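You operate a simulated robot arm through the tools that you are given. There is no shell and no other tool.

You run a simulated robot arm. Do the job below in one go: nothing can be reset, and whatever is moved stays where it is left.

## Task
Fill both cups on the store bench to 100 ml from the jug, then return the rest to the can.
Fine: the open blue can; close it; jug back in the steel tray. Set down upright: jug.
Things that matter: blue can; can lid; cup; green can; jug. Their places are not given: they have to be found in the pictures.

Only the result counts: the job must be done as asked and must still hold three seconds after the hand-in. Knocking over, shifting, dropping, spilling or breaking anything else fails it.

## Robot
A 7-joint arm with a two-finger parallel gripper, fixed in place. Base frame: the origin is on the floor under the middle of its stand, x ahead of it, y to its left, z up; the work surface is at about z = 0.9. Units: m, rad, N and s.
It reaches about 1.247 m from its shoulder. Its first joint turns from -2.304 to 2.304 rad. Payload 3.91 kg.
The TCP is the grasp point between the finger pads, 0.03 m short of the fingertips. In the tool frame z runs along the fingers and y along their closing line. The gripper opens to 0.11 m. The fingers are 0.02 m wide and 0.01 m thick; the gripper's body (0.048 by 0.112 m) begins 0.055 m behind the TCP.
Orientation is that of the tool frame in the base frame, as [roll, pitch, yaw] about the fixed x, y, z axes, in that order (R = Rz(yaw) Ry(pitch) Rx(roll)). With the fingers straight down and closing along the base's y, the tool's x points along the base's -x, its y along +y and its z along -z.

## Interface
- The arm moves only by the tool send_rows. Its argument "rows" is a list that holds one entry, the list of rows, each a list of 7 numbers: the shift along the tool's x, y, z in units of 100 mm (1.0 is 100 mm), then the turn, a rotation vector about the tool's x, y, z in units of 90 degrees (1.0 is 90 degrees), then the closure, from 0 (fully open) to 1 (shut). In form: [[[tx, ty, tz, rx, ry, rz, fingers], ...]]. A call has 1 to 20 rows; each row is the pose to reach, as a shift and turn from the pose commanded when the call began, along the tool's axes at that moment. A call with a number of a shift or a turn outside -1 to 1 is refused whole. Rows are played at 5 a second. More than 0.05 m and 0.15 rad between two rows, or a gripper value outside its range, and nothing of the call is played. Where a pose cannot be reached the arm comes as near as it can. A force on the tool above 40 N (or 10 N above the force at the start of the call, whichever is more), or a blocked arm, ends the call early, and 0.2 s more pass. The fingers move at their own pace (about 0.108 m/s each) and stop on an object; they squeeze with about 30 N. The grip force told is the motor's: it shows also when the fingers shut on nothing. Time passes only in rows, and 0.2 s behind the last, so rows that repeat a pose let the fingers close. The reply holds the time, the measured pose of the TCP, the force on the tool along the base axes, the opening and the grip force, in the units named above and with some noise, with the torque about the TCP (base axes, N m) and any sound that the robot's microphone picked up.
- Cameras (640 x 400 px; columns grow to the right, rows downward): "scene" is fixed at [0.3997, -0.6503, 1.7414]; the picture's right is [0.98, 0.18, 0.00], its down [0.08, -0.45, -0.89] and it looks along [-0.16, 0.87, -0.46] (base axes); focal length 361 px, centre (320, 200). "wrist" rides on the gripper at [0.072, 0.017, -0.103] in the tool frame; the picture's right is [-0.23, 0.97, 0.00], its down [-0.76, -0.18, -0.62] and it looks along [-0.61, -0.14, 0.78] (tool axes); focal length 222 px, centre (320, 200).
- snapshot(camera): a new picture of that camera. It takes no simulated time.
- probe_pixels(camera, pixels): for up to 12 pixels [column, row] of the newest picture of that camera ("zoom" is the newest enlarged one), the place [x, y, z] in the base frame of the surface seen there, good to about 0.002 m. It takes no simulated time.
- inspect(camera, box): a new picture of the part [left, top, right, bottom] of that camera's present view, enlarged. It takes no simulated time.
- job_done(): hands the job in; it is judged then, once.

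Leave the gripper open and the arm clear of the work at the hand-in unless told otherwise.

The tools are called after "Emit:" as name(argument=value, ...) on one line, values as JSON. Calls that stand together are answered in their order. send_rows: Moves the arm, as the interface text tells. Its arguments: {"type":"object","properties":{"rows":{"type":"array"}},"required":["rows"]} The other tools are called the same way: snapshot (camera) takes a picture; probe_pixels (camera, pixels) gives the place of the surface under pixels of a picture; inspect (camera, box) takes an enlarged picture of a part of a camera's view; job_done () hands the job in.

At the start:

```text
clock: 0.0
tcp_pos: [0.432, 0.5995, 1.2797]
orientation: [3.141, -0.001, -3.141]
wrist_force: [-0.4, 0.1, -0.4]
ft_torque: [-0.04, -0.01, -0.03]
grip_width: 0.1102
gripper_force: 0.0
```

scene: 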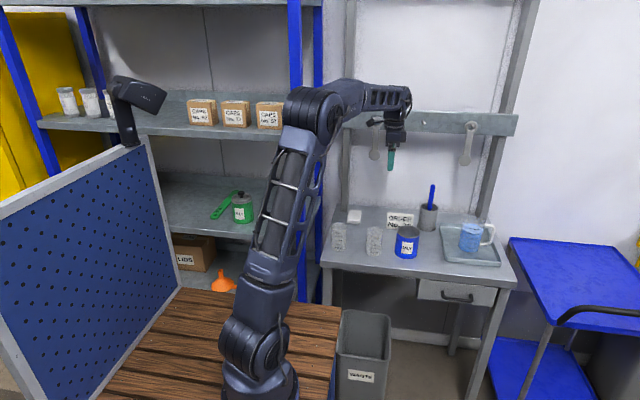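
wrist: 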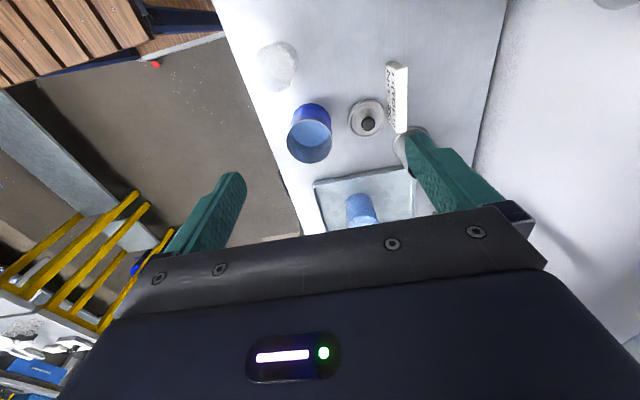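

The scene shows two clear cups (about 338,235 and 374,240), an open blue can (406,243), a jug on a steel tray (472,237), and a small sign. I'll enlarge those areas to see more detail.

Emit:
inspect(camera="scene", box=[310, 170, 530, 307])

Emit:
inspect(camera="wrist", box=[220, 20, 520, 240])

```text
2.91 times, centred on (420, 238) of scene
```

zoom: 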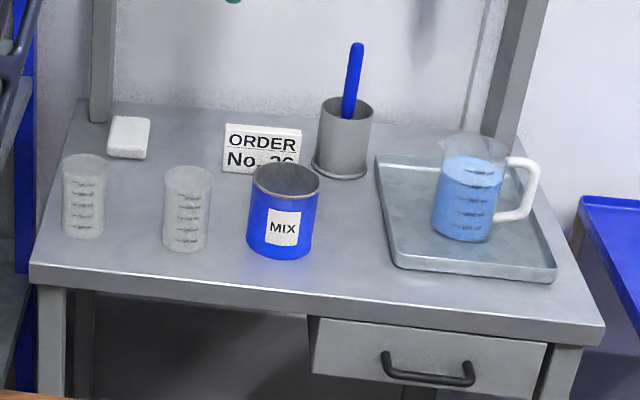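

```text
1.82 times, centred on (370, 130) of wrist
```

zoom: 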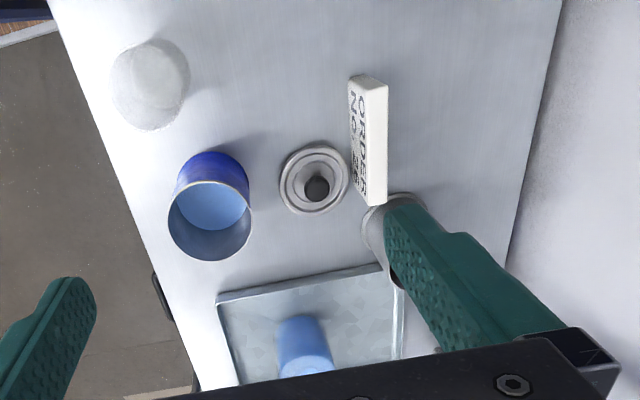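

The lid with a black knob lies behind the blue can, hidden from the scene camera. The can already holds some blue liquid. I'll probe main points in the wrist zoom and scene view.

Emit:
probe_pixels(camera="zoom", pixels=[[317, 188], [286, 185], [345, 170], [318, 150], [315, 215], [210, 205], [170, 220], [250, 210], [207, 182], [208, 260], [150, 60], [305, 370]])

Emit:
probe_pixels(camera="scene", pixels=[[338, 249], [374, 254], [406, 256], [470, 250], [338, 224], [374, 228], [406, 230], [458, 222], [480, 222], [470, 226], [493, 230], [488, 246]])

```text
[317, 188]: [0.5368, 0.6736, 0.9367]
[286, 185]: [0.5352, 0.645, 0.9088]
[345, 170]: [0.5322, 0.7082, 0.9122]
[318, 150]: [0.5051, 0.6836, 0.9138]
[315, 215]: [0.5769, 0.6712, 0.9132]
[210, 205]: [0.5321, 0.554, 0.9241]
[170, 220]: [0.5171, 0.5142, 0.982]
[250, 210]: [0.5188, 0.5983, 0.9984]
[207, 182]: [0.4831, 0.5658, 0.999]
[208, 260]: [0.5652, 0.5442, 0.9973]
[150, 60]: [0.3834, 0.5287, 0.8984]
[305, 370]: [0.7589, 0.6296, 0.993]
```

```text
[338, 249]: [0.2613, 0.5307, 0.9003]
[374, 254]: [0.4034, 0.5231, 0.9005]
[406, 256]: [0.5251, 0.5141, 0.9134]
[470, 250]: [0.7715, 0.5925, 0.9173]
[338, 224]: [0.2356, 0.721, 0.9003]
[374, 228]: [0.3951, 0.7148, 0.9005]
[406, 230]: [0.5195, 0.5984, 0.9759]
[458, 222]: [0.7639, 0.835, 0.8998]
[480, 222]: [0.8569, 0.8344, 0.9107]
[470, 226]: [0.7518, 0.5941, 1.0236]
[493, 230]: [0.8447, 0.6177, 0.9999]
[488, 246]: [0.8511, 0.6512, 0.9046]
```

The blue can's rim is at about z 0.998, centred near (0.524, 0.556). Depth passes through the clear cups, so I'll enlarge each object to find their edges and markings.

Emit:
inspect(camera="scene", box=[325, 215, 389, 255])

Emit:
inspect(camera="scene", box=[430, 205, 510, 255])

Emit:
inspect(camera="scene", box=[200, 180, 280, 230])

Emit:
inspect(camera="scene", box=[376, 215, 440, 265])

```text
10.00 times, centred on (357, 235) of scene
```

zoom: 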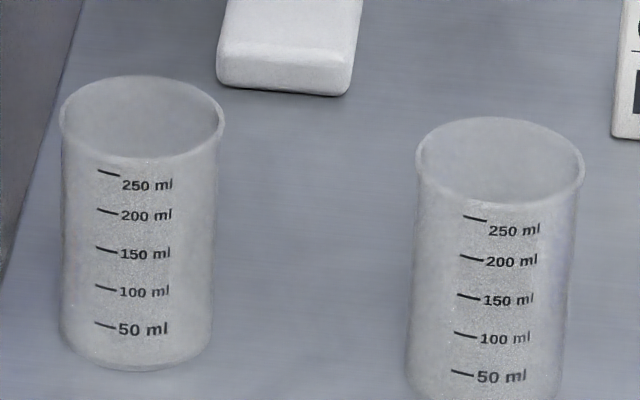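

```text
8.00 times, centred on (470, 230) of scene
```

zoom: 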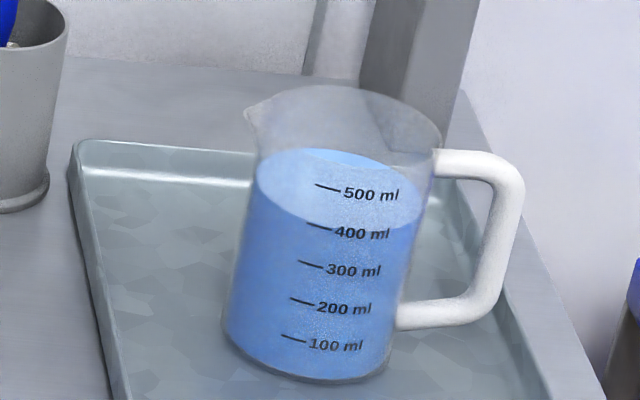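

```text
8.00 times, centred on (240, 205) of scene
```

zoom: 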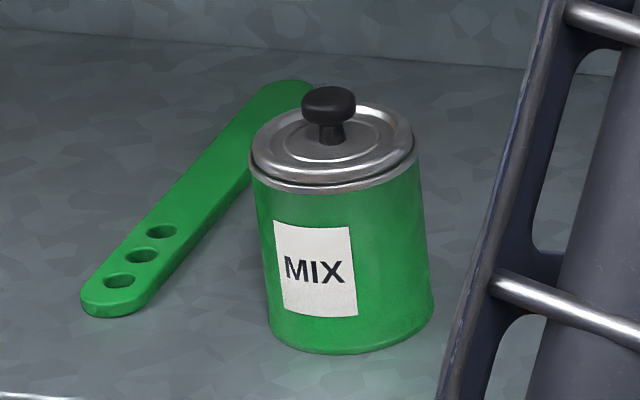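

```text
8.00 times, centred on (408, 240) of scene
```

zoom: 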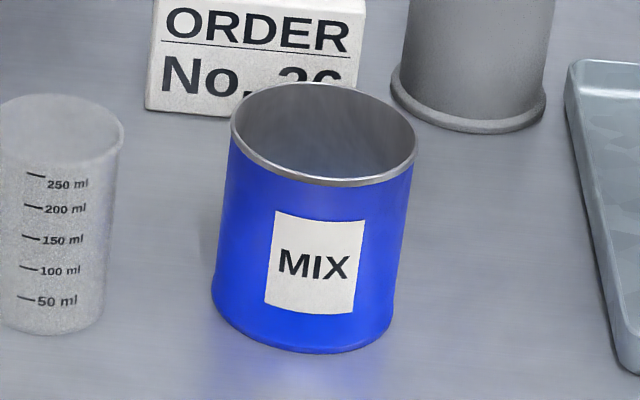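

I'll take a tight zoom of the jug, then probe its handle, spout, rim and base.

Emit:
inspect(camera="scene", box=[430, 205, 510, 255])

Emit:
probe_pixels(camera="zoom", pixels=[[465, 162], [510, 190], [510, 260], [440, 315], [335, 340], [256, 112], [442, 140], [350, 88], [320, 380], [340, 195], [300, 300], [95, 150]])

Emit:
probe_pixels(camera="zoom", pixels=[[400, 225], [262, 185], [345, 160], [418, 215], [430, 150], [225, 320], [390, 370], [485, 285], [470, 300], [340, 220], [100, 390], [400, 310]])

```text
8.00 times, centred on (470, 230) of scene
```

zoom: 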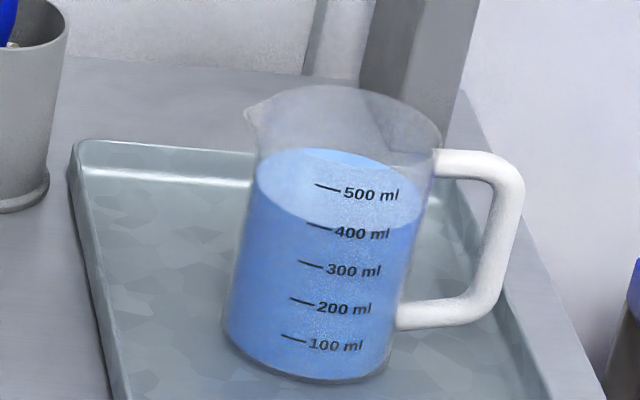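

```text
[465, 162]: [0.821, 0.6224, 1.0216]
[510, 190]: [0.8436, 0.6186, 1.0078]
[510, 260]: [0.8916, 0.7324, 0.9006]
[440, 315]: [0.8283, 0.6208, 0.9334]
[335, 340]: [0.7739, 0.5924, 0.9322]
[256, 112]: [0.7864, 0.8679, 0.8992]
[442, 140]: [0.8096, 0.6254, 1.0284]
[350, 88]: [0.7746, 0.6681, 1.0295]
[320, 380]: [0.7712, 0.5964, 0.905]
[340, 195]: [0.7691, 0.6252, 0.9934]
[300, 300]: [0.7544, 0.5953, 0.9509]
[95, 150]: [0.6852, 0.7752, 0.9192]
```

```text
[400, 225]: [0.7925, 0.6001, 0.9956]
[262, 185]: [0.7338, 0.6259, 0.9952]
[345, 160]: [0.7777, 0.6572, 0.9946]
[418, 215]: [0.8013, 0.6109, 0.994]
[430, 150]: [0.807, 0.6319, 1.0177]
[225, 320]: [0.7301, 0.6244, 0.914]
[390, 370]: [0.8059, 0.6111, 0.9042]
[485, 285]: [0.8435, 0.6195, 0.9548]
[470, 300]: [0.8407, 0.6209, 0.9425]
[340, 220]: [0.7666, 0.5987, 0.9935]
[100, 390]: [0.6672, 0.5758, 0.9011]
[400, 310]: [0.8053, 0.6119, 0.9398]
```

The handle runs along +x at y≈0.627, the spout points along −x, the liquid surface is at z≈0.994 and the rim at z≈1.029. The jug is centred near (0.768, 0.630). I'll move 0.1 m along +x (tool −x) so the wrist camera looks straight at the jug.

Emit:
send_rows(rows=[[[-0.25, 0, 0, 0, 0, 0, 0], [-0.5, 0, 0, 0, 0, 0, 0], [-0.75, 0, 0, 0, 0, 0, 0], [-1, 0, 0, 0, 0, 0, 0], [-1, 0, 0, 0, 0, 0, 0]]])

Emit:
snapshot(camera="wrist")

Emit:
snapshot(camera="scene")

```text
clock: 1.2
tcp_pos: [0.5326, 0.5992, 1.281]
orientation: [3.14, 0.001, -3.141]
wrist_force: [-0.3, 1.1, -0.2]
ft_torque: [0.01, 0.01, -0.03]
grip_width: 0.1098
gripper_force: 0.1
```

```text
taken
```

wrist: 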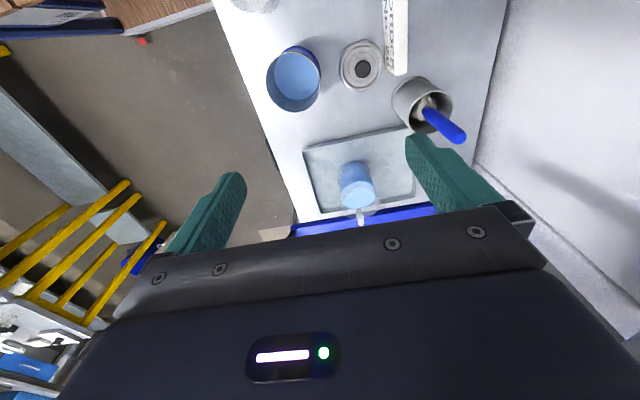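

```text
taken
```

scene: 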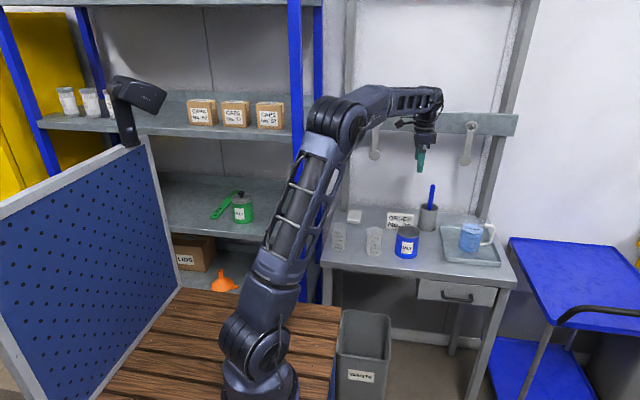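

The jug is now at about (357,187) in the wrist view. I'll enlarge it along with the lid and can, then probe.

Emit:
inspect(camera="wrist", box=[300, 130, 428, 210])

Emit:
probe_pixels(camera="zoom", pixels=[[320, 100], [320, 200], [320, 300], [200, 200], [380, 200], [250, 300], [320, 390], [100, 100], [500, 50]])

Emit:
inspect(camera="wrist", box=[260, 25, 388, 105])

```text
5.00 times, centred on (364, 170) of wrist
```

zoom: 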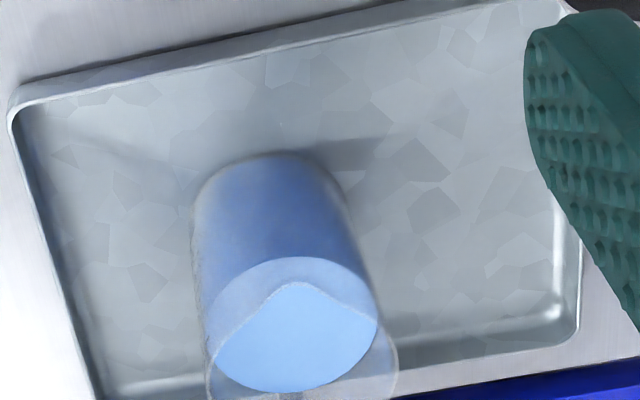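

```text
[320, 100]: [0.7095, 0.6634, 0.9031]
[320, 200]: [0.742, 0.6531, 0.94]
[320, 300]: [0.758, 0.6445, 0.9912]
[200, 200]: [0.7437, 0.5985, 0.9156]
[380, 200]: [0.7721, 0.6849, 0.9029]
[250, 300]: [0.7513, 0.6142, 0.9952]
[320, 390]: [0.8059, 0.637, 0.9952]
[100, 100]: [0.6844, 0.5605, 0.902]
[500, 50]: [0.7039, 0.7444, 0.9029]
```

```text
5.00 times, centred on (324, 65) of wrist
```

zoom: 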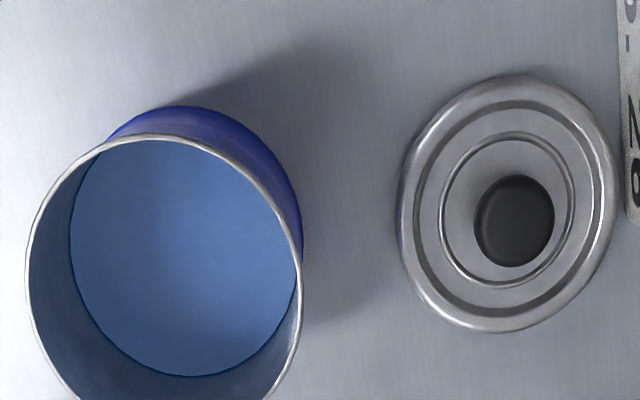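

The spout tip points to −x, as expected. Next I'll probe the can rim and lid edges in this newest zoom.

Emit:
probe_pixels(camera="zoom", pixels=[[515, 215], [405, 210], [612, 200], [525, 82], [490, 325], [515, 180], [515, 255], [480, 215], [550, 215], [30, 240], [299, 250], [160, 137]])

Emit:
probe_pixels(camera="zoom", pixels=[[180, 250], [90, 210], [275, 350], [60, 170], [270, 185], [130, 138], [420, 280], [585, 270], [580, 130], [430, 140], [625, 100], [200, 360]])

```text
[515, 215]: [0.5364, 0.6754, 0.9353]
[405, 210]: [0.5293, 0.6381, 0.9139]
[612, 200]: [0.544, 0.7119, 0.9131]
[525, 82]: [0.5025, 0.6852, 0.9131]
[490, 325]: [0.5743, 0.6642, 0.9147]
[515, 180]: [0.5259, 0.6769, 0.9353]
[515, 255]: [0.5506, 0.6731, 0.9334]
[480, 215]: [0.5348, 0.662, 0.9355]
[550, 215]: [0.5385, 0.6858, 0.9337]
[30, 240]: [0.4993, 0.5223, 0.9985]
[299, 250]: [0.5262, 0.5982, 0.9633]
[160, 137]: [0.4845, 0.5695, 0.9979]
```

```text
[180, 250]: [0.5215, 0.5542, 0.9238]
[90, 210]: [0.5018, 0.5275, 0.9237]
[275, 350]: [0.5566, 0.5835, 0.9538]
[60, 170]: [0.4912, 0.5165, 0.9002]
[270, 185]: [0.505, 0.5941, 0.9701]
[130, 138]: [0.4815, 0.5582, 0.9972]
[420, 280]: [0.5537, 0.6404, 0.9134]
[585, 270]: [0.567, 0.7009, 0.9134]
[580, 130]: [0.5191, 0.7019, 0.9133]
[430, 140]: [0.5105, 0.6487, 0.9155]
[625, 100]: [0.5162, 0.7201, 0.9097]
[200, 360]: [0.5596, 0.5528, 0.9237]
```

The lid is centred near (0.538, 0.675) with its knob top at z≈0.935, and the can is centred near (0.524, 0.5565). Before touching anything I'll rehearse the pour pose empty-handed. First is a 72° turn about the vertical, so that the spout would face the robot.

Emit:
send_rows(rows=[[[0, 0, 0, 0, 0, -0.09, 0], [0, 0, 0, 0, 0, -0.18, 0], [0, 0, 0, 0, 0, -0.27, 0], [0, 0, 0, 0, 0, -0.36, 0], [0, 0, 0, 0, 0, -0.45, 0], [0, 0, 0, 0, 0, -0.54, 0], [0, 0, 0, 0, 0, -0.63, 0], [0, 0, 0, 0, 0, -0.72, 0], [0, 0, 0, 0, 0, -0.8, 0], [0, 0, 0, 0, 0, -0.8, 0]]])

```text
clock: 3.4
tcp_pos: [0.5326, 0.599, 1.2794]
orientation: [-3.141, -0.001, -1.885]
wrist_force: [0.1, 0.5, -0.1]
ft_torque: [-0.03, -0.01, 0.0]
grip_width: 0.1099
gripper_force: 0.0
```

The yaw is reachable. Next I'll rehearse the tilt by turning −90° about tool y, still at z 1.28 and clear of everything.

Emit:
send_rows(rows=[[[0, 0, 0, 0, -0.09, 0, 0], [0, 0, 0, 0, -0.18, 0, 0], [0, 0, 0, 0, -0.27, 0, 0], [0, 0, 0, 0, -0.36, 0, 0], [0, 0, 0, 0, -0.45, 0, 0], [0, 0, 0, 0, -0.54, 0, 0], [0, 0, 0, 0, -0.63, 0, 0], [0, 0, 0, 0, -0.72, 0, 0], [0, 0, 0, 0, -0.81, 0, 0], [0, 0, 0, 0, -0.9, 0, 0], [0, 0, 0, 0, -0.99, 0, 0], [0, 0, 0, 0, -0.99, 0, 0]]])

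Emit:
snapshot(camera="scene")

Emit:
snapshot(camera="wrist")

```text
clock: 6.0
tcp_pos: [0.5322, 0.5988, 1.2793]
orientation: [3.131, 1.556, -1.894]
wrist_force: [-0.5, 0.1, 0.4]
ft_torque: [0.01, -0.03, -0.03]
grip_width: 0.1103
gripper_force: 0.0
```

```text
taken
```

scene: 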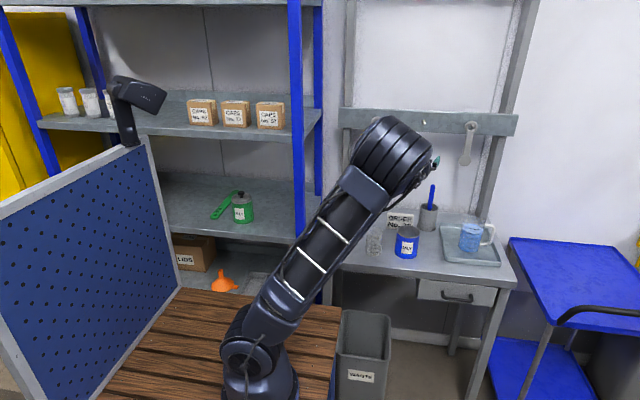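

```text
taken
```

wrist: 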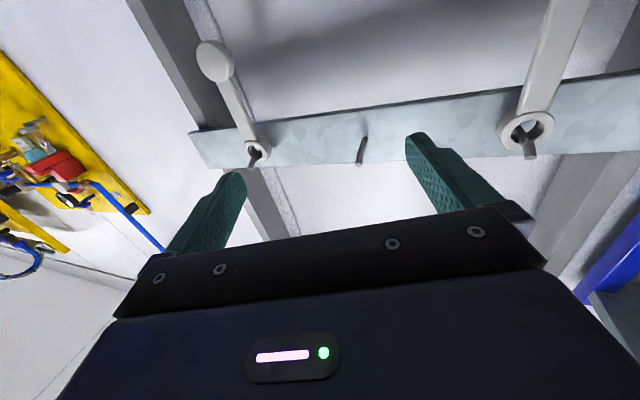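

The 90° tilt is reachable, but the arm partly hides the cups from the scene camera. I'll come back to about 45° tilt and check the view there, since the cup pours happen around that angle.

Emit:
send_rows(rows=[[[0, 0, 0, 0, 0.09, 0, 0], [0, 0, 0, 0, 0.18, 0, 0], [0, 0, 0, 0, 0.27, 0, 0], [0, 0, 0, 0, 0.36, 0, 0], [0, 0, 0, 0, 0.45, 0, 0], [0, 0, 0, 0, 0.49, 0, 0], [0, 0, 0, 0, 0.49, 0, 0]]])

Emit:
snapshot(camera="scene")

Emit:
snapshot(camera="wrist")

```text
clock: 7.6
tcp_pos: [0.5332, 0.598, 1.2807]
orientation: [3.141, 0.786, -1.885]
wrist_force: [0.5, -0.6, -0.3]
ft_torque: [0.01, 0.01, 0.01]
grip_width: 0.1101
gripper_force: 0.1
```

```text
taken
```

scene: 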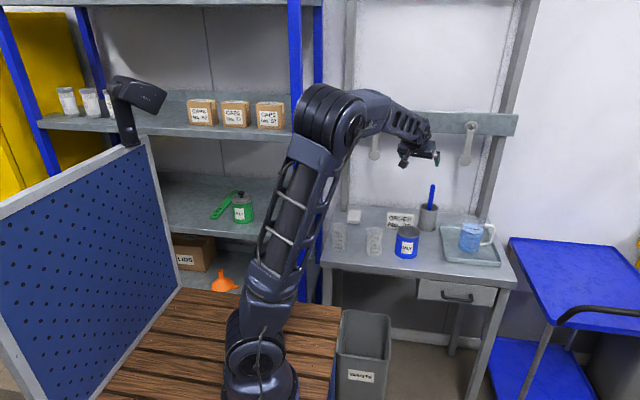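

```text
taken
```

wrist: 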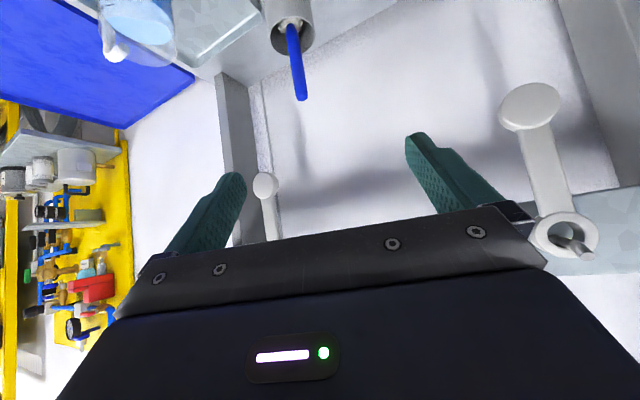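

At 45° both cups and the can stay in view. I'll level the hand again, then turn back to the start yaw.

Emit:
send_rows(rows=[[[0, 0, 0, 0, 0.09, 0, 0], [0, 0, 0, 0, 0.18, 0, 0], [0, 0, 0, 0, 0.27, 0, 0], [0, 0, 0, 0, 0.36, 0, 0], [0, 0, 0, 0, 0.45, 0, 0], [0, 0, 0, 0, 0.5, 0, 0], [0, 0, 0, 0, 0.5, 0, 0]]])

Emit:
send_rows(rows=[[[0, 0, 0, 0, 0, 0.09, 0], [0, 0, 0, 0, 0, 0.18, 0], [0, 0, 0, 0, 0, 0.27, 0], [0, 0, 0, 0, 0, 0.36, 0], [0, 0, 0, 0, 0, 0.45, 0], [0, 0, 0, 0, 0, 0.54, 0], [0, 0, 0, 0, 0, 0.63, 0], [0, 0, 0, 0, 0, 0.72, 0], [0, 0, 0, 0, 0, 0.8, 0], [0, 0, 0, 0, 0, 0.8, 0]]])

```text
clock: 9.2
tcp_pos: [0.5331, 0.5989, 1.2802]
orientation: [-3.141, -0.001, -1.885]
wrist_force: [0.2, -1.3, 0.0]
ft_torque: [0.03, 0.01, 0.0]
grip_width: 0.1103
gripper_force: 0.1
```

```text
clock: 11.4
tcp_pos: [0.5327, 0.5984, 1.2805]
orientation: [3.141, -0.001, 3.14]
wrist_force: [-0.6, 0.4, 0.6]
ft_torque: [0.01, 0.0, 0.0]
grip_width: 0.1098
gripper_force: 0.0
```

The hand is back at its starting orientation. Before grasping the jug I'll measure the cups more exactly using their rims, printed marks and base edges in a tight scene zoom.

Emit:
inspect(camera="scene", box=[325, 215, 389, 255])

Emit:
probe_pixels(camera="zoom", pixels=[[62, 115], [222, 115], [140, 77], [150, 158], [130, 292], [105, 288], [137, 368], [70, 330], [210, 340], [140, 330], [110, 173], [140, 250]])

Emit:
probe_pixels(camera="zoom", pixels=[[418, 165], [583, 160], [495, 118], [510, 203], [500, 339], [464, 335], [500, 395], [412, 370], [560, 380], [475, 218], [470, 374], [490, 160]])

```text
10.00 times, centred on (357, 235) of scene
```

zoom: 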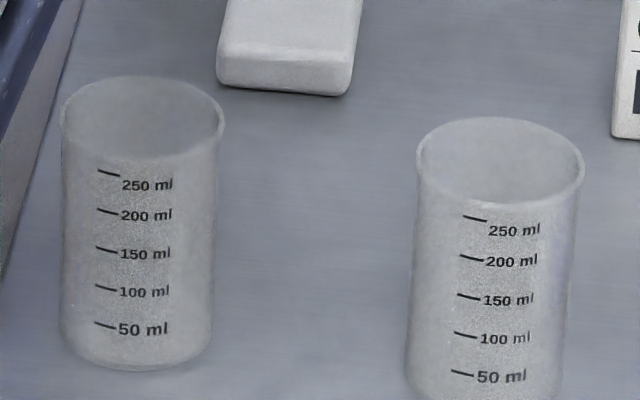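

```text
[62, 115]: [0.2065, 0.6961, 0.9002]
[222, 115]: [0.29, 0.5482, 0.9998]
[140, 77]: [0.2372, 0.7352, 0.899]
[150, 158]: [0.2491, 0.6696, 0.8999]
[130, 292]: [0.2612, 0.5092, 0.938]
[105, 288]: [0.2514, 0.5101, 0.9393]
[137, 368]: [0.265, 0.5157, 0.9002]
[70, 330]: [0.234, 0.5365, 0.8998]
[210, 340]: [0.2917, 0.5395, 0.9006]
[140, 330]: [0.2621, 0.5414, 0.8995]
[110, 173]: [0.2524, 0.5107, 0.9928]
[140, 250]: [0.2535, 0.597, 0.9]
```

```text
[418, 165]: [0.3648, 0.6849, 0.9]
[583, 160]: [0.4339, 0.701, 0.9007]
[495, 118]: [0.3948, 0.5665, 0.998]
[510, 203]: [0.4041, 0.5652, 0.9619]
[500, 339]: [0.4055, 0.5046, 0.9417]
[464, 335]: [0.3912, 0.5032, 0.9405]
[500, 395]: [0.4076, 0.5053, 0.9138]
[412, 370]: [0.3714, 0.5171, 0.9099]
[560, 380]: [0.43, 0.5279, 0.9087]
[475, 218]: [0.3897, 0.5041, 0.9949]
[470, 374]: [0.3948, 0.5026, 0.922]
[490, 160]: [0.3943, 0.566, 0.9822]
```

The 100 ml marks sit at z≈0.940 on both cups, with inner bases near 0.904. Cup centres are about (0.400, 0.535) and (0.260, 0.540). I'm moving over the jug in +x steps at z 1.28.

Emit:
send_rows(rows=[[[-0.25, 0.08, 0, 0, 0, 0, 0], [-0.5, 0.15, 0, 0, 0, 0, 0], [-0.75, 0.23, 0, 0, 0, 0, 0], [-1, 0.31, 0, 0, 0, 0, 0], [-1, 0.31, 0, 0, 0, 0, 0]]])

Emit:
send_rows(rows=[[[-0.25, 0, 0, 0, 0, 0, 0], [-0.5, 0, 0, 0, 0, 0, 0], [-0.75, 0, 0, 0, 0, 0, 0], [-1, 0, 0, 0, 0, 0, 0], [-1, 0, 0, 0, 0, 0, 0]]])

Emit:
snapshot(camera="wrist")

Emit:
inspect(camera="wrist", box=[270, 40, 430, 140])

```text
clock: 12.6
tcp_pos: [0.6313, 0.6293, 1.2793]
orientation: [3.141, 0.001, 3.141]
wrist_force: [-0.2, -0.5, 0.5]
ft_torque: [-0.01, -0.02, 0.0]
grip_width: 0.1102
gripper_force: 0.0
```

```text
clock: 13.8
tcp_pos: [0.7352, 0.629, 1.2788]
orientation: [3.141, 0.0, -3.142]
wrist_force: [-0.6, 0.4, 0.6]
ft_torque: [-0.01, 0.01, -0.01]
grip_width: 0.1102
gripper_force: 0.1
```

```text
taken
```

wrist: 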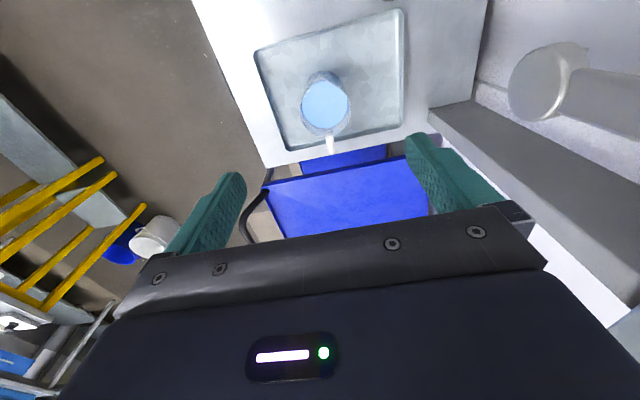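

```text
4.00 times, centred on (350, 90) of wrist
```

zoom: 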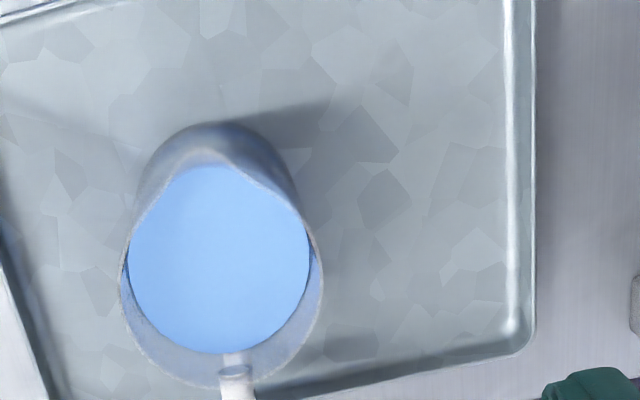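

The pitcher's mouth is clear in this zoom: spout at (205,150), handle at (235,390). I'll probe to get the spout–handle line and the centre.

Emit:
probe_pixels(camera="zoom", pixels=[[205, 152], [235, 392], [234, 362], [122, 270], [322, 270], [140, 225], [305, 220], [160, 350], [290, 350], [220, 380], [130, 245], [308, 240]])

Emit:
probe_pixels(camera="zoom", pixels=[[220, 260], [128, 260], [308, 250], [215, 352], [215, 170], [200, 148], [210, 160], [320, 285], [121, 285], [180, 372], [270, 368], [530, 340]])

```text
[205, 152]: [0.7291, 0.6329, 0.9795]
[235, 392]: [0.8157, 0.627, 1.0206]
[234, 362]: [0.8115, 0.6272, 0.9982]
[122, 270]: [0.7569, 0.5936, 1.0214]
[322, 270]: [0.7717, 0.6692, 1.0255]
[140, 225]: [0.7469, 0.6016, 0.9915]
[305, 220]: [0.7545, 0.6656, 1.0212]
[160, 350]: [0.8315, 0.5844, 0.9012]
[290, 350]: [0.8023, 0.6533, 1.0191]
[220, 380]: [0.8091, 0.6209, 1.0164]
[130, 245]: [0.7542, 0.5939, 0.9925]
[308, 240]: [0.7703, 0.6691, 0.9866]
```

```text
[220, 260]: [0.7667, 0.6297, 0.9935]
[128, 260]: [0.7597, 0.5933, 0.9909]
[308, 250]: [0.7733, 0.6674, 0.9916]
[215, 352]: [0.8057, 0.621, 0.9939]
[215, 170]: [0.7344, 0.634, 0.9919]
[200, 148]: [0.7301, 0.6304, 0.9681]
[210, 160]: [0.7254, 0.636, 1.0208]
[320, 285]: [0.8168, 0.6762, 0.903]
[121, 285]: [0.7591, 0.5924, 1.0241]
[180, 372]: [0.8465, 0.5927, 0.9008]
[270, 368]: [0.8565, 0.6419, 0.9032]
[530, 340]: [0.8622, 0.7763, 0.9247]
```

The jug is centred at (0.769, 0.631) with r≈0.039. The spout tip is about 0.047 m out, turned roughly 5° from −x. I'll centre over it, yaw 5° to line up with the spout, and start the descent.

Emit:
send_rows(rows=[[[-0.18, 0.01, 0, 0, 0, 0.028, 0], [-0.365, 0.01, 0, 0, 0, 0.056, 0], [-0.365, 0.01, 0.3, 0, 0, 0.056, 0], [-0.365, 0.01, 0.6, 0, 0, 0.056, 0], [-0.365, 0.01, 0.9, 0, 0, 0.056, 0], [-0.365, 0.01, 1.0, 0, 0, 0.056, 0], [-0.365, 0.01, 1.0, 0, 0, 0.056, 0]]])

Emit:
snapshot(camera="scene")

Emit:
snapshot(camera="wrist")

```text
clock: 15.4
tcp_pos: [0.77, 0.6313, 1.1801]
orientation: [3.141, 0.001, 3.054]
wrist_force: [-0.6, -0.8, -0.5]
ft_torque: [0.03, 0.02, 0.02]
grip_width: 0.11
gripper_force: 0.1
```

```text
taken
```

scene: 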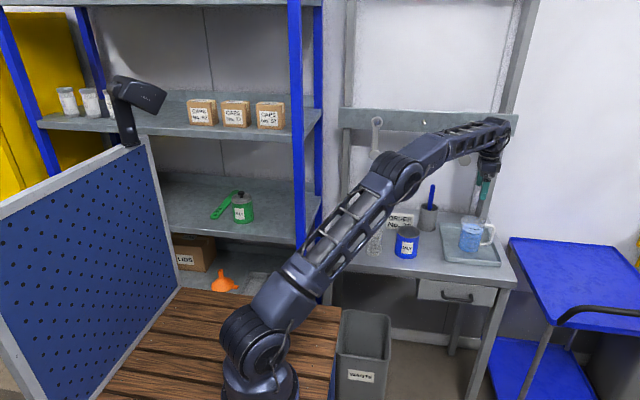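

```text
taken
```

wrist: 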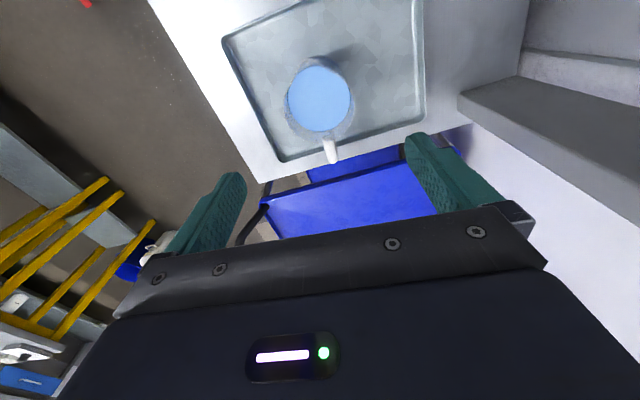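

The jug's liquid disc is centred at about (319,100), where the TCP axis projects, so alignment is good. I'll descend the remaining 0.19 m with the fingers on either side of the body.

Emit:
send_rows(rows=[[[0, 0, 0.25, 0, 0, 0, 0], [0, 0, 0.5, 0, 0, 0, 0], [0, 0, 0.75, 0, 0, 0, 0], [0, 0, 1.0, 0, 0, 0, 0], [0, 0, 1.0, 0, 0, 0, 0]]])

Emit:
snapshot(camera="wrist")

Emit:
inspect(camera="scene", box=[420, 175, 532, 245])

```text
clock: 16.6
tcp_pos: [0.7704, 0.63, 1.0803]
orientation: [-3.141, 0.001, 3.052]
wrist_force: [-0.6, -0.1, 0.1]
ft_torque: [-0.03, -0.01, -0.03]
grip_width: 0.1101
gripper_force: 0.1
```

```text
taken
```

wrist: 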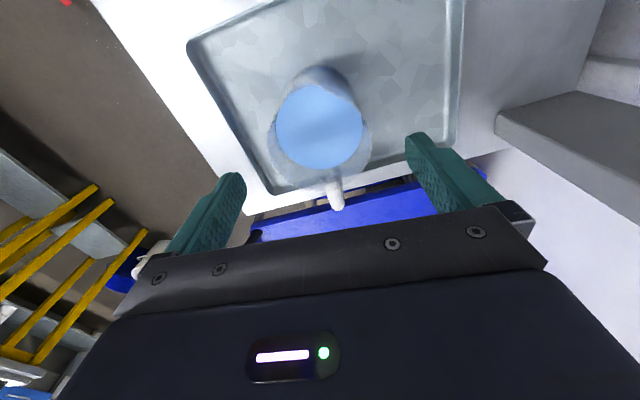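

```text
5.71 times, centred on (476, 210) of scene
```

zoom: 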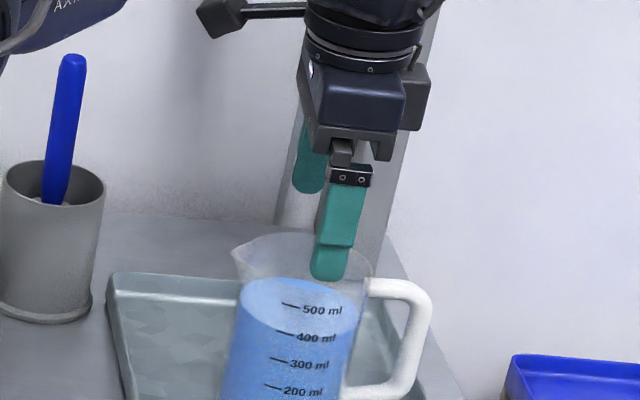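

I want to check the spout direction against the tool axis before going lower, so I'll zoom the wrist view.

Emit:
inspect(camera="wrist", box=[250, 50, 410, 150])

Emit:
probe_pixels(camera="zoom", pixels=[[280, 70], [285, 85], [275, 62], [270, 140], [290, 300], [95, 320], [480, 310], [110, 250], [440, 230], [300, 120], [240, 75], [330, 75]])

```text
4.00 times, centred on (330, 100) of wrist
```

zoom: 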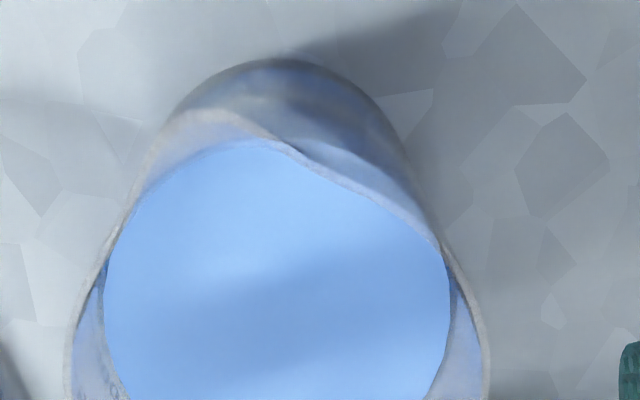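

```text
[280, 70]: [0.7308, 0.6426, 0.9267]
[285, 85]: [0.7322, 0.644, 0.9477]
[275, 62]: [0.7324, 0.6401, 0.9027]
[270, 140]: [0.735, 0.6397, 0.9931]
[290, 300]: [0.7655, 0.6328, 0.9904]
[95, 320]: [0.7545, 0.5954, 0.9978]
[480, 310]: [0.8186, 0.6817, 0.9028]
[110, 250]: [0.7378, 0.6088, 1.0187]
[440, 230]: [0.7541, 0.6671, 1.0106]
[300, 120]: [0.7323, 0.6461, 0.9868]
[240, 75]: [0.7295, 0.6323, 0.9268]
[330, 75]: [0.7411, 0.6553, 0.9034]
```

The spout tip is at zoom (210,112), image column 302.5. That matches where the tool's x axis projects, so the alignment is right. I'll descend another 92 mm with the gripper open.

Emit:
send_rows(rows=[[[0, 0, 0.2, 0, 0, 0, 0], [0, 0, 0.4, 0, 0, 0, 0], [0, 0, 0.6, 0, 0, 0, 0], [0, 0, 0.8, 0, 0, 0, 0], [0, 0, 0.92, 0, 0, 0, 0], [0, 0, 0.92, 0, 0, 0, 0]]])

Emit:
snapshot(camera="wrist")

Emit:
inspect(camera="scene", box=[420, 185, 532, 255])

```text
clock: 18.0
tcp_pos: [0.77, 0.6308, 0.9892]
orientation: [3.141, 0.0, 3.051]
wrist_force: [-0.1, -0.1, -1.5]
ft_torque: [-0.03, 0.03, 0.02]
grip_width: 0.11
gripper_force: 0.0
```

```text
taken
```

wrist: 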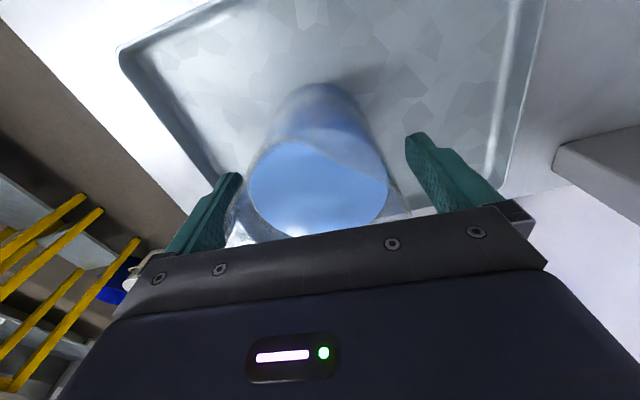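

```text
5.71 times, centred on (476, 220) of scene
```

zoom: 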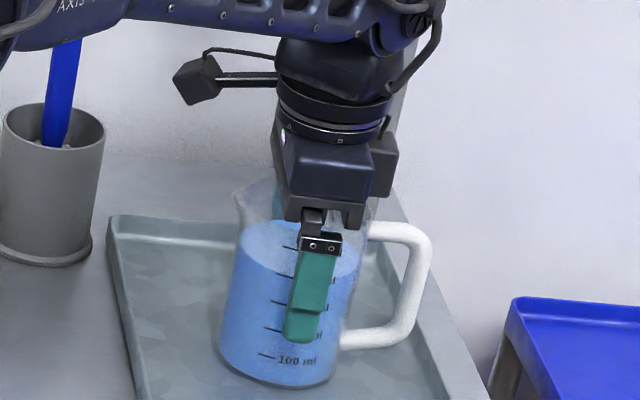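

The fingers straddle the jug with the rim just below the gripper body. I'll close now and hold for the fingers to settle.

Emit:
send_rows(rows=[[[0, 0, 0, 0, 0, 0, 0.5], [0, 0, 0, 0, 0, 0, 1], [0, 0, 0, 0, 0, 0, 1], [0, 0, 0, 0, 0, 0, 1], [0, 0, 0, 0, 0, 0, 1]]])

Emit:
inspect(camera="scene", box=[420, 185, 532, 255])

```text
clock: 19.2
tcp_pos: [0.7701, 0.6303, 0.9884]
orientation: [-3.141, 0.001, 3.053]
wrist_force: [-0.4, -1.1, 0.2]
ft_torque: [-0.08, -0.03, 0.03]
grip_width: 0.0781
gripper_force: 30.0
```

```text
5.71 times, centred on (476, 220) of scene
```

zoom: 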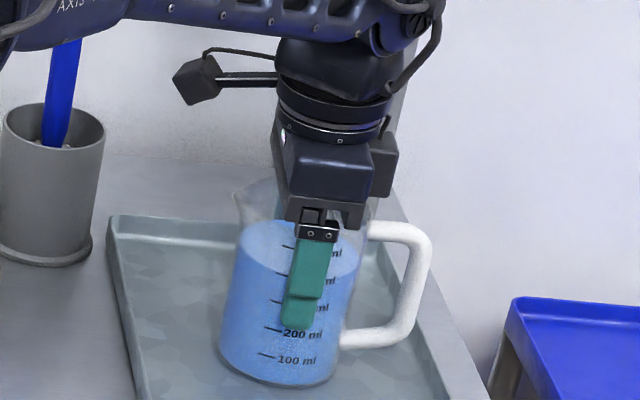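

The jug is gripped at 0.078 m width with 30 N. I'll lift slowly, 40 mm to begin with, and check for slip.

Emit:
send_rows(rows=[[[0, 0, -0.05, 0, 0, 0, 1], [0, 0, -0.1, 0, 0, 0, 1], [0, 0, -0.16, 0, 0, 0, 1], [0, 0, -0.22, 0, 0, 0, 1], [0, 0, -0.28, 0, 0, 0, 1], [0, 0, -0.34, 0, 0, 0, 1], [0, 0, -0.4, 0, 0, 0, 1], [0, 0, -0.4, 0, 0, 0, 1]]])

Emit:
inspect(camera="scene", box=[420, 175, 532, 245])

```text
clock: 21.0
tcp_pos: [0.7714, 0.6314, 1.0281]
orientation: [3.142, 0.0, 3.051]
wrist_force: [-0.2, -0.2, -4.4]
ft_torque: [0.01, 0.01, 0.0]
grip_width: 0.0786
gripper_force: 30.3
```

```text
5.71 times, centred on (476, 210) of scene
```

zoom: 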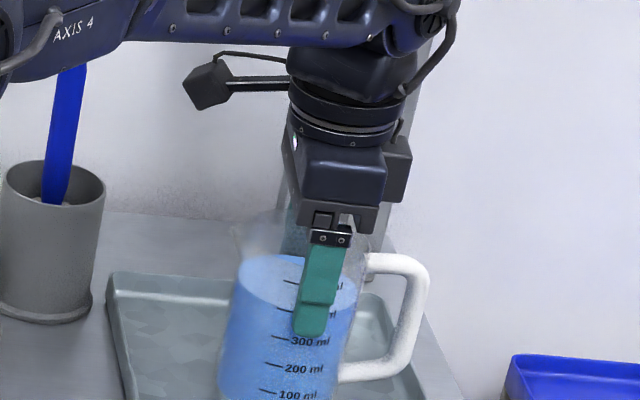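

The jug's labels rose only about 18 mm while the fingers rose 40 mm, so it has slipped about 20 mm in the grip. I'll hold still for a moment to see if it keeps slipping.

Emit:
send_rows(rows=[[[0, 0, 0, 0, 0, 0, 1], [0, 0, 0, 0, 0, 0, 1]]])

Emit:
inspect(camera="scene", box=[420, 175, 532, 245])

```text
clock: 21.6
tcp_pos: [0.7698, 0.6322, 1.0281]
orientation: [-3.141, 0.0, 3.052]
wrist_force: [0.0, -0.9, -4.5]
ft_torque: [0.02, 0.0, 0.0]
grip_width: 0.0788
gripper_force: 29.6
```

```text
5.71 times, centred on (476, 210) of scene
```

zoom: 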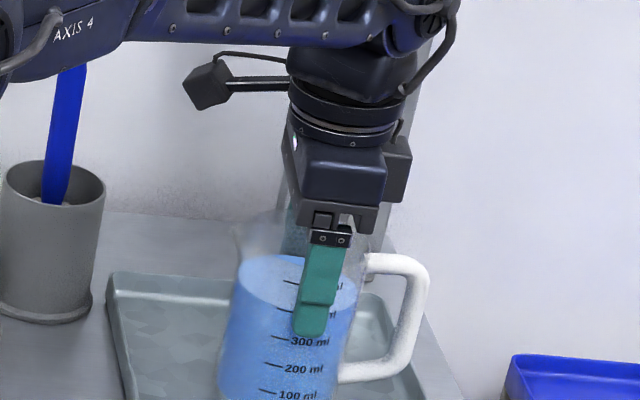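

I'll look at the whole jug, including its base, to see whether it's clear of the tray and still slipping.

Emit:
inspect(camera="scene", box=[430, 205, 510, 255])

Emit:
probe_pixels(camera="zoom", pixels=[[310, 345], [305, 200], [460, 120], [470, 150], [450, 280], [490, 220], [320, 300]])

Emit:
snapshot(camera="wrist")

```text
8.00 times, centred on (470, 230) of scene
```

zoom: 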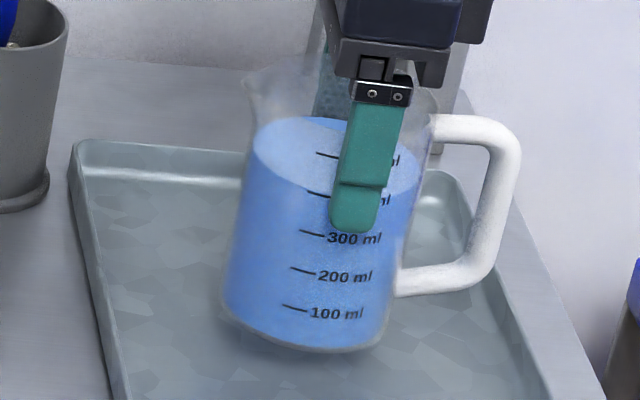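

```text
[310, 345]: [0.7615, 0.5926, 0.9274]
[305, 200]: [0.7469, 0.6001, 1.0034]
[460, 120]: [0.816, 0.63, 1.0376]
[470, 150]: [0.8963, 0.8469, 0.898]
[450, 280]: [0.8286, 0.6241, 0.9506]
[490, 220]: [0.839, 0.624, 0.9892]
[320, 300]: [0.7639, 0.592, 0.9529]
```

```text
taken
```

wrist: 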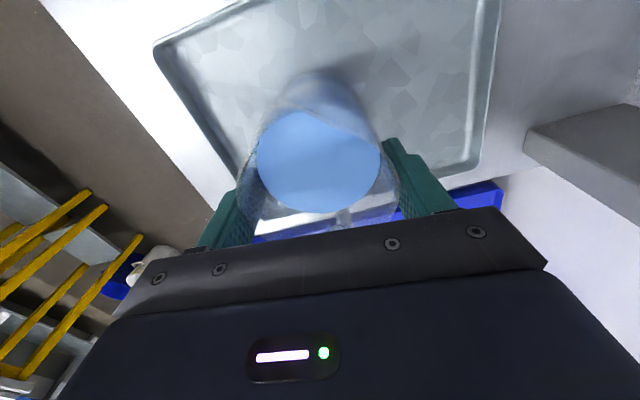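

The jug is about 17 mm clear of the tray. I'll hold for another second and compare label positions (100 ml label now at zoom row 313) to measure any creep.

Emit:
send_rows(rows=[[[0, 0, 0, 0, 0, 0, 1], [0, 0, 0, 0, 0, 0, 1], [0, 0, 0, 0, 0, 0, 1], [0, 0, 0, 0, 0, 0, 1]]])

Emit:
inspect(camera="scene", box=[430, 205, 510, 255])

```text
clock: 22.6
tcp_pos: [0.7701, 0.6315, 1.0273]
orientation: [3.141, 0.0, 3.051]
wrist_force: [0.2, -0.1, -5.0]
ft_torque: [0.01, 0.03, 0.02]
grip_width: 0.0788
gripper_force: 29.8
```

```text
8.00 times, centred on (470, 230) of scene
```

zoom: 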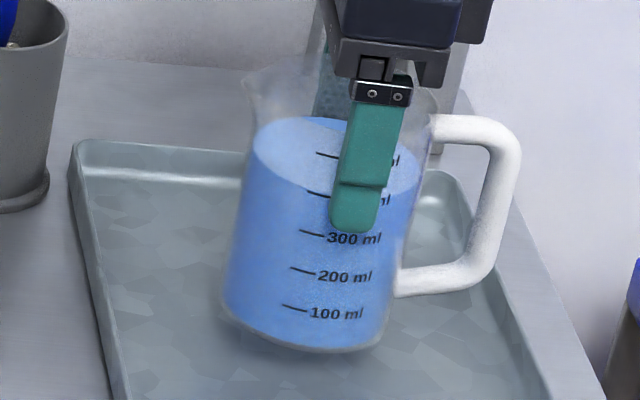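

The label hasn't moved, so the jug is holding now, but the smooth body grip is marginal. A firmer hold is a horizontal grasp with one finger through the handle loop, just under its top bar. First I'll lower the jug back onto the tray gently.

Emit:
send_rows(rows=[[[0, 0, 0.04, 0, 0, 0, 1], [0, 0, 0.08, 0, 0, 0, 1], [0, 0, 0.12, 0, 0, 0, 1], [0, 0, 0.15, 0, 0, 0, 1], [0, 0, 0.17, 0, 0, 0, 1], [0, 0, 0.18, 0, 0, 0, 1], [0, 0, 0.185, 0, 0, 0, 1], [0, 0, 0.185, 0, 0, 0, 1]]])

Emit:
inspect(camera="scene", box=[430, 205, 510, 255])

```text
clock: 24.4
tcp_pos: [0.7701, 0.63, 1.0104]
orientation: [3.141, 0.002, 3.053]
wrist_force: [3.7, 1.4, 8.8]
ft_torque: [-0.02, -0.28, 0.08]
grip_width: 0.0787
gripper_force: 29.8
```

```text
8.00 times, centred on (470, 230) of scene
```

zoom: 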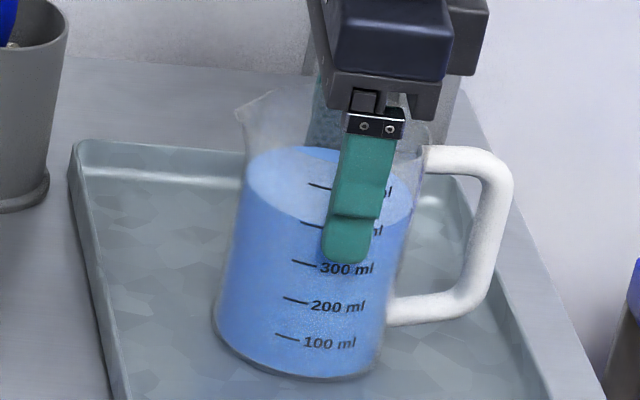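

The tray is carrying the jug now (force +8.8 N upward). I'll ease up by 1 mm, then open the fingers.

Emit:
send_rows(rows=[[[0, 0, -0.01, 0, 0, 0, 1], [0, 0, -0.01, 0, 0, 0, 1]]])

Emit:
inspect(camera="scene", box=[430, 205, 510, 255])

```text
clock: 25.0
tcp_pos: [0.77, 0.6306, 1.011]
orientation: [3.141, 0.002, 3.054]
wrist_force: [3.6, 2.0, 7.0]
ft_torque: [0.23, -0.2, 0.07]
grip_width: 0.0784
gripper_force: 30.3
```

```text
8.00 times, centred on (470, 230) of scene
```

zoom: 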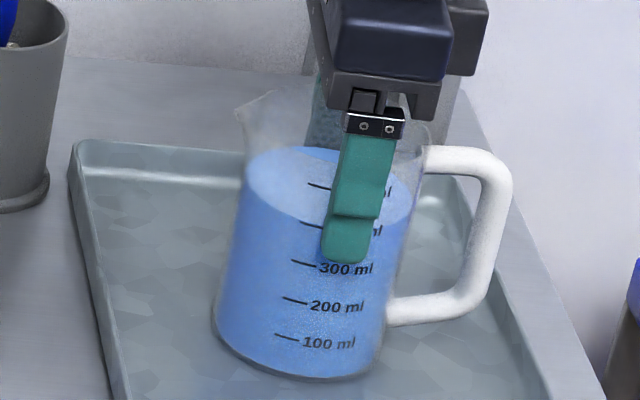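

There's still 7 N of upward push. I'll ease up in small steps until it drops near zero.

Emit:
send_rows(rows=[[[0, 0, -0.01, 0, 0, 0, 1], [0, 0, -0.02, 0, 0, 0, 1], [0, 0, -0.02, 0, 0, 0, 1]]])

Emit:
inspect(camera="scene", box=[430, 205, 510, 255])

```text
clock: 25.8
tcp_pos: [0.7691, 0.6307, 1.0124]
orientation: [-3.141, 0.002, 3.052]
wrist_force: [0.7, -0.5, -4.6]
ft_torque: [-0.02, 0.02, -0.03]
grip_width: 0.0785
gripper_force: 30.5
```

```text
8.00 times, centred on (470, 230) of scene
```

zoom: 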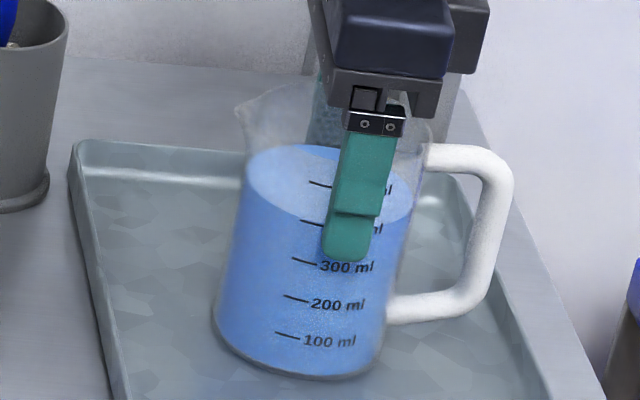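

Now it's just off the tray again at −4.6 N, with no new slip. I'll lower it 1.2 mm so it just rests, then open the gripper.

Emit:
send_rows(rows=[[[0, 0, 0.006, 0, 0, 0, 1], [0, 0, 0.012, 0, 0, 0, 1], [0, 0, 0.012, 0, 0, 0, 1]]])

```text
clock: 26.6
tcp_pos: [0.7702, 0.6315, 1.0118]
orientation: [-3.142, 0.0, 3.052]
wrist_force: [0.2, 0.9, -4.7]
ft_torque: [0.0, 0.03, 0.01]
grip_width: 0.0787
gripper_force: 29.2
```

It's still hanging at −4.7 N. I'll lower another 1 mm.

Emit:
send_rows(rows=[[[0, 0, 0.005, 0, 0, 0, 1], [0, 0, 0.01, 0, 0, 0, 1], [0, 0, 0.01, 0, 0, 0, 1]]])

```text
clock: 27.4
tcp_pos: [0.771, 0.6301, 1.0103]
orientation: [3.141, -0.001, 3.053]
wrist_force: [-1.0, 0.8, -1.3]
ft_torque: [-0.06, 0.09, 0.01]
grip_width: 0.0785
gripper_force: 30.0
```

The load is down to −1.3 N, so the tray is carrying the jug almost completely. I'll open gradually to full width.

Emit:
send_rows(rows=[[[0, 0, 0, 0, 0, 0, 0.25], [0, 0, 0, 0, 0, 0, 0.15], [0, 0, 0, 0, 0, 0, 0], [0, 0, 0, 0, 0, 0, 0], [0, 0, 0, 0, 0, 0, 0]]])

Emit:
inspect(camera="scene", box=[430, 205, 510, 255])

```text
clock: 28.6
tcp_pos: [0.7699, 0.6298, 1.0102]
orientation: [3.14, 0.0, 3.052]
wrist_force: [-0.1, 0.9, -0.5]
ft_torque: [0.03, -0.01, 0.02]
grip_width: 0.11
gripper_force: 0.0
```

```text
8.00 times, centred on (470, 230) of scene
```

zoom: 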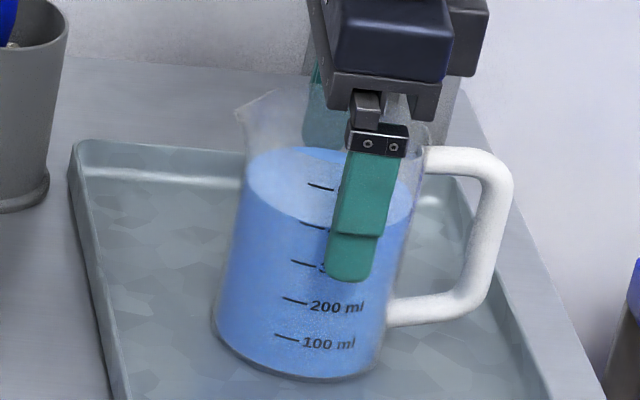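

The jug stands upright in the tray. I'll raise the hand straight up, clear of the jug.

Emit:
send_rows(rows=[[[0, 0, -0.2, 0, 0, 0, 0], [0, 0, -0.45, 0, 0, 0, 0], [0, 0, -0.7, 0, 0, 0, 0], [0, 0, -1.0, 0, 0, 0, 0], [0, 0, -1.0, 0, 0, 0, 0]]])

Emit:
send_rows(rows=[[[0, 0, -0.3, 0, 0, 0, 0], [0, 0, -0.6, 0, 0, 0, 0], [0, 0, -0.9, 0, 0, 0, 0], [0, 0, -1.0, 0, 0, 0, 0], [0, 0, -1.0, 0, 0, 0, 0]]])

Emit:
snapshot(camera="wrist")

Emit:
inspect(camera="scene", box=[430, 205, 510, 255])

```text
clock: 29.8
tcp_pos: [0.7698, 0.6298, 1.1122]
orientation: [3.141, 0.0, 3.053]
wrist_force: [-0.4, 0.3, 0.1]
ft_torque: [0.01, -0.04, 0.02]
grip_width: 0.1099
gripper_force: 0.0
```

```text
clock: 31.0
tcp_pos: [0.7705, 0.6302, 1.21]
orientation: [-3.14, 0.0, 3.053]
wrist_force: [-0.6, 0.3, 0.5]
ft_torque: [0.04, -0.01, 0.04]
grip_width: 0.1099
gripper_force: 0.1
```

```text
taken
```

wrist: 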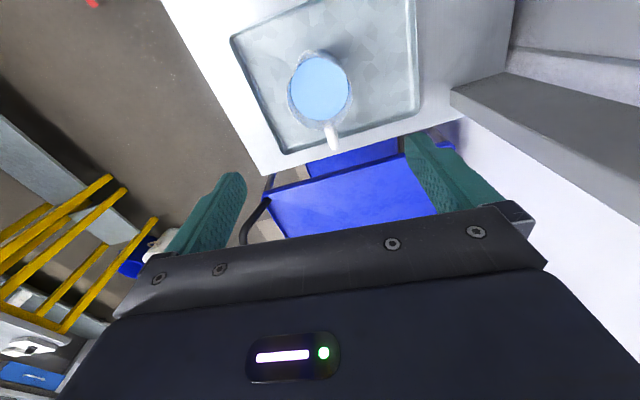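

```text
8.00 times, centred on (470, 230) of scene
```

zoom: 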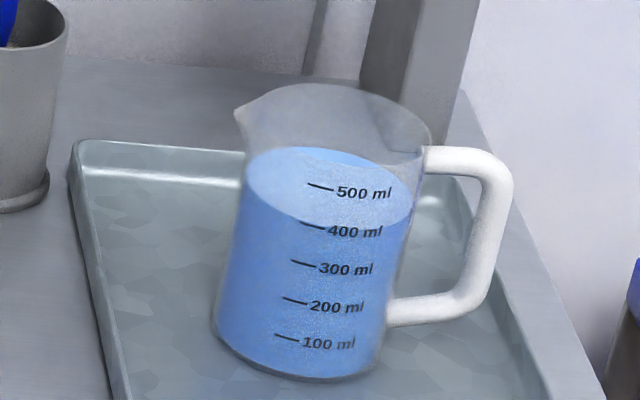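

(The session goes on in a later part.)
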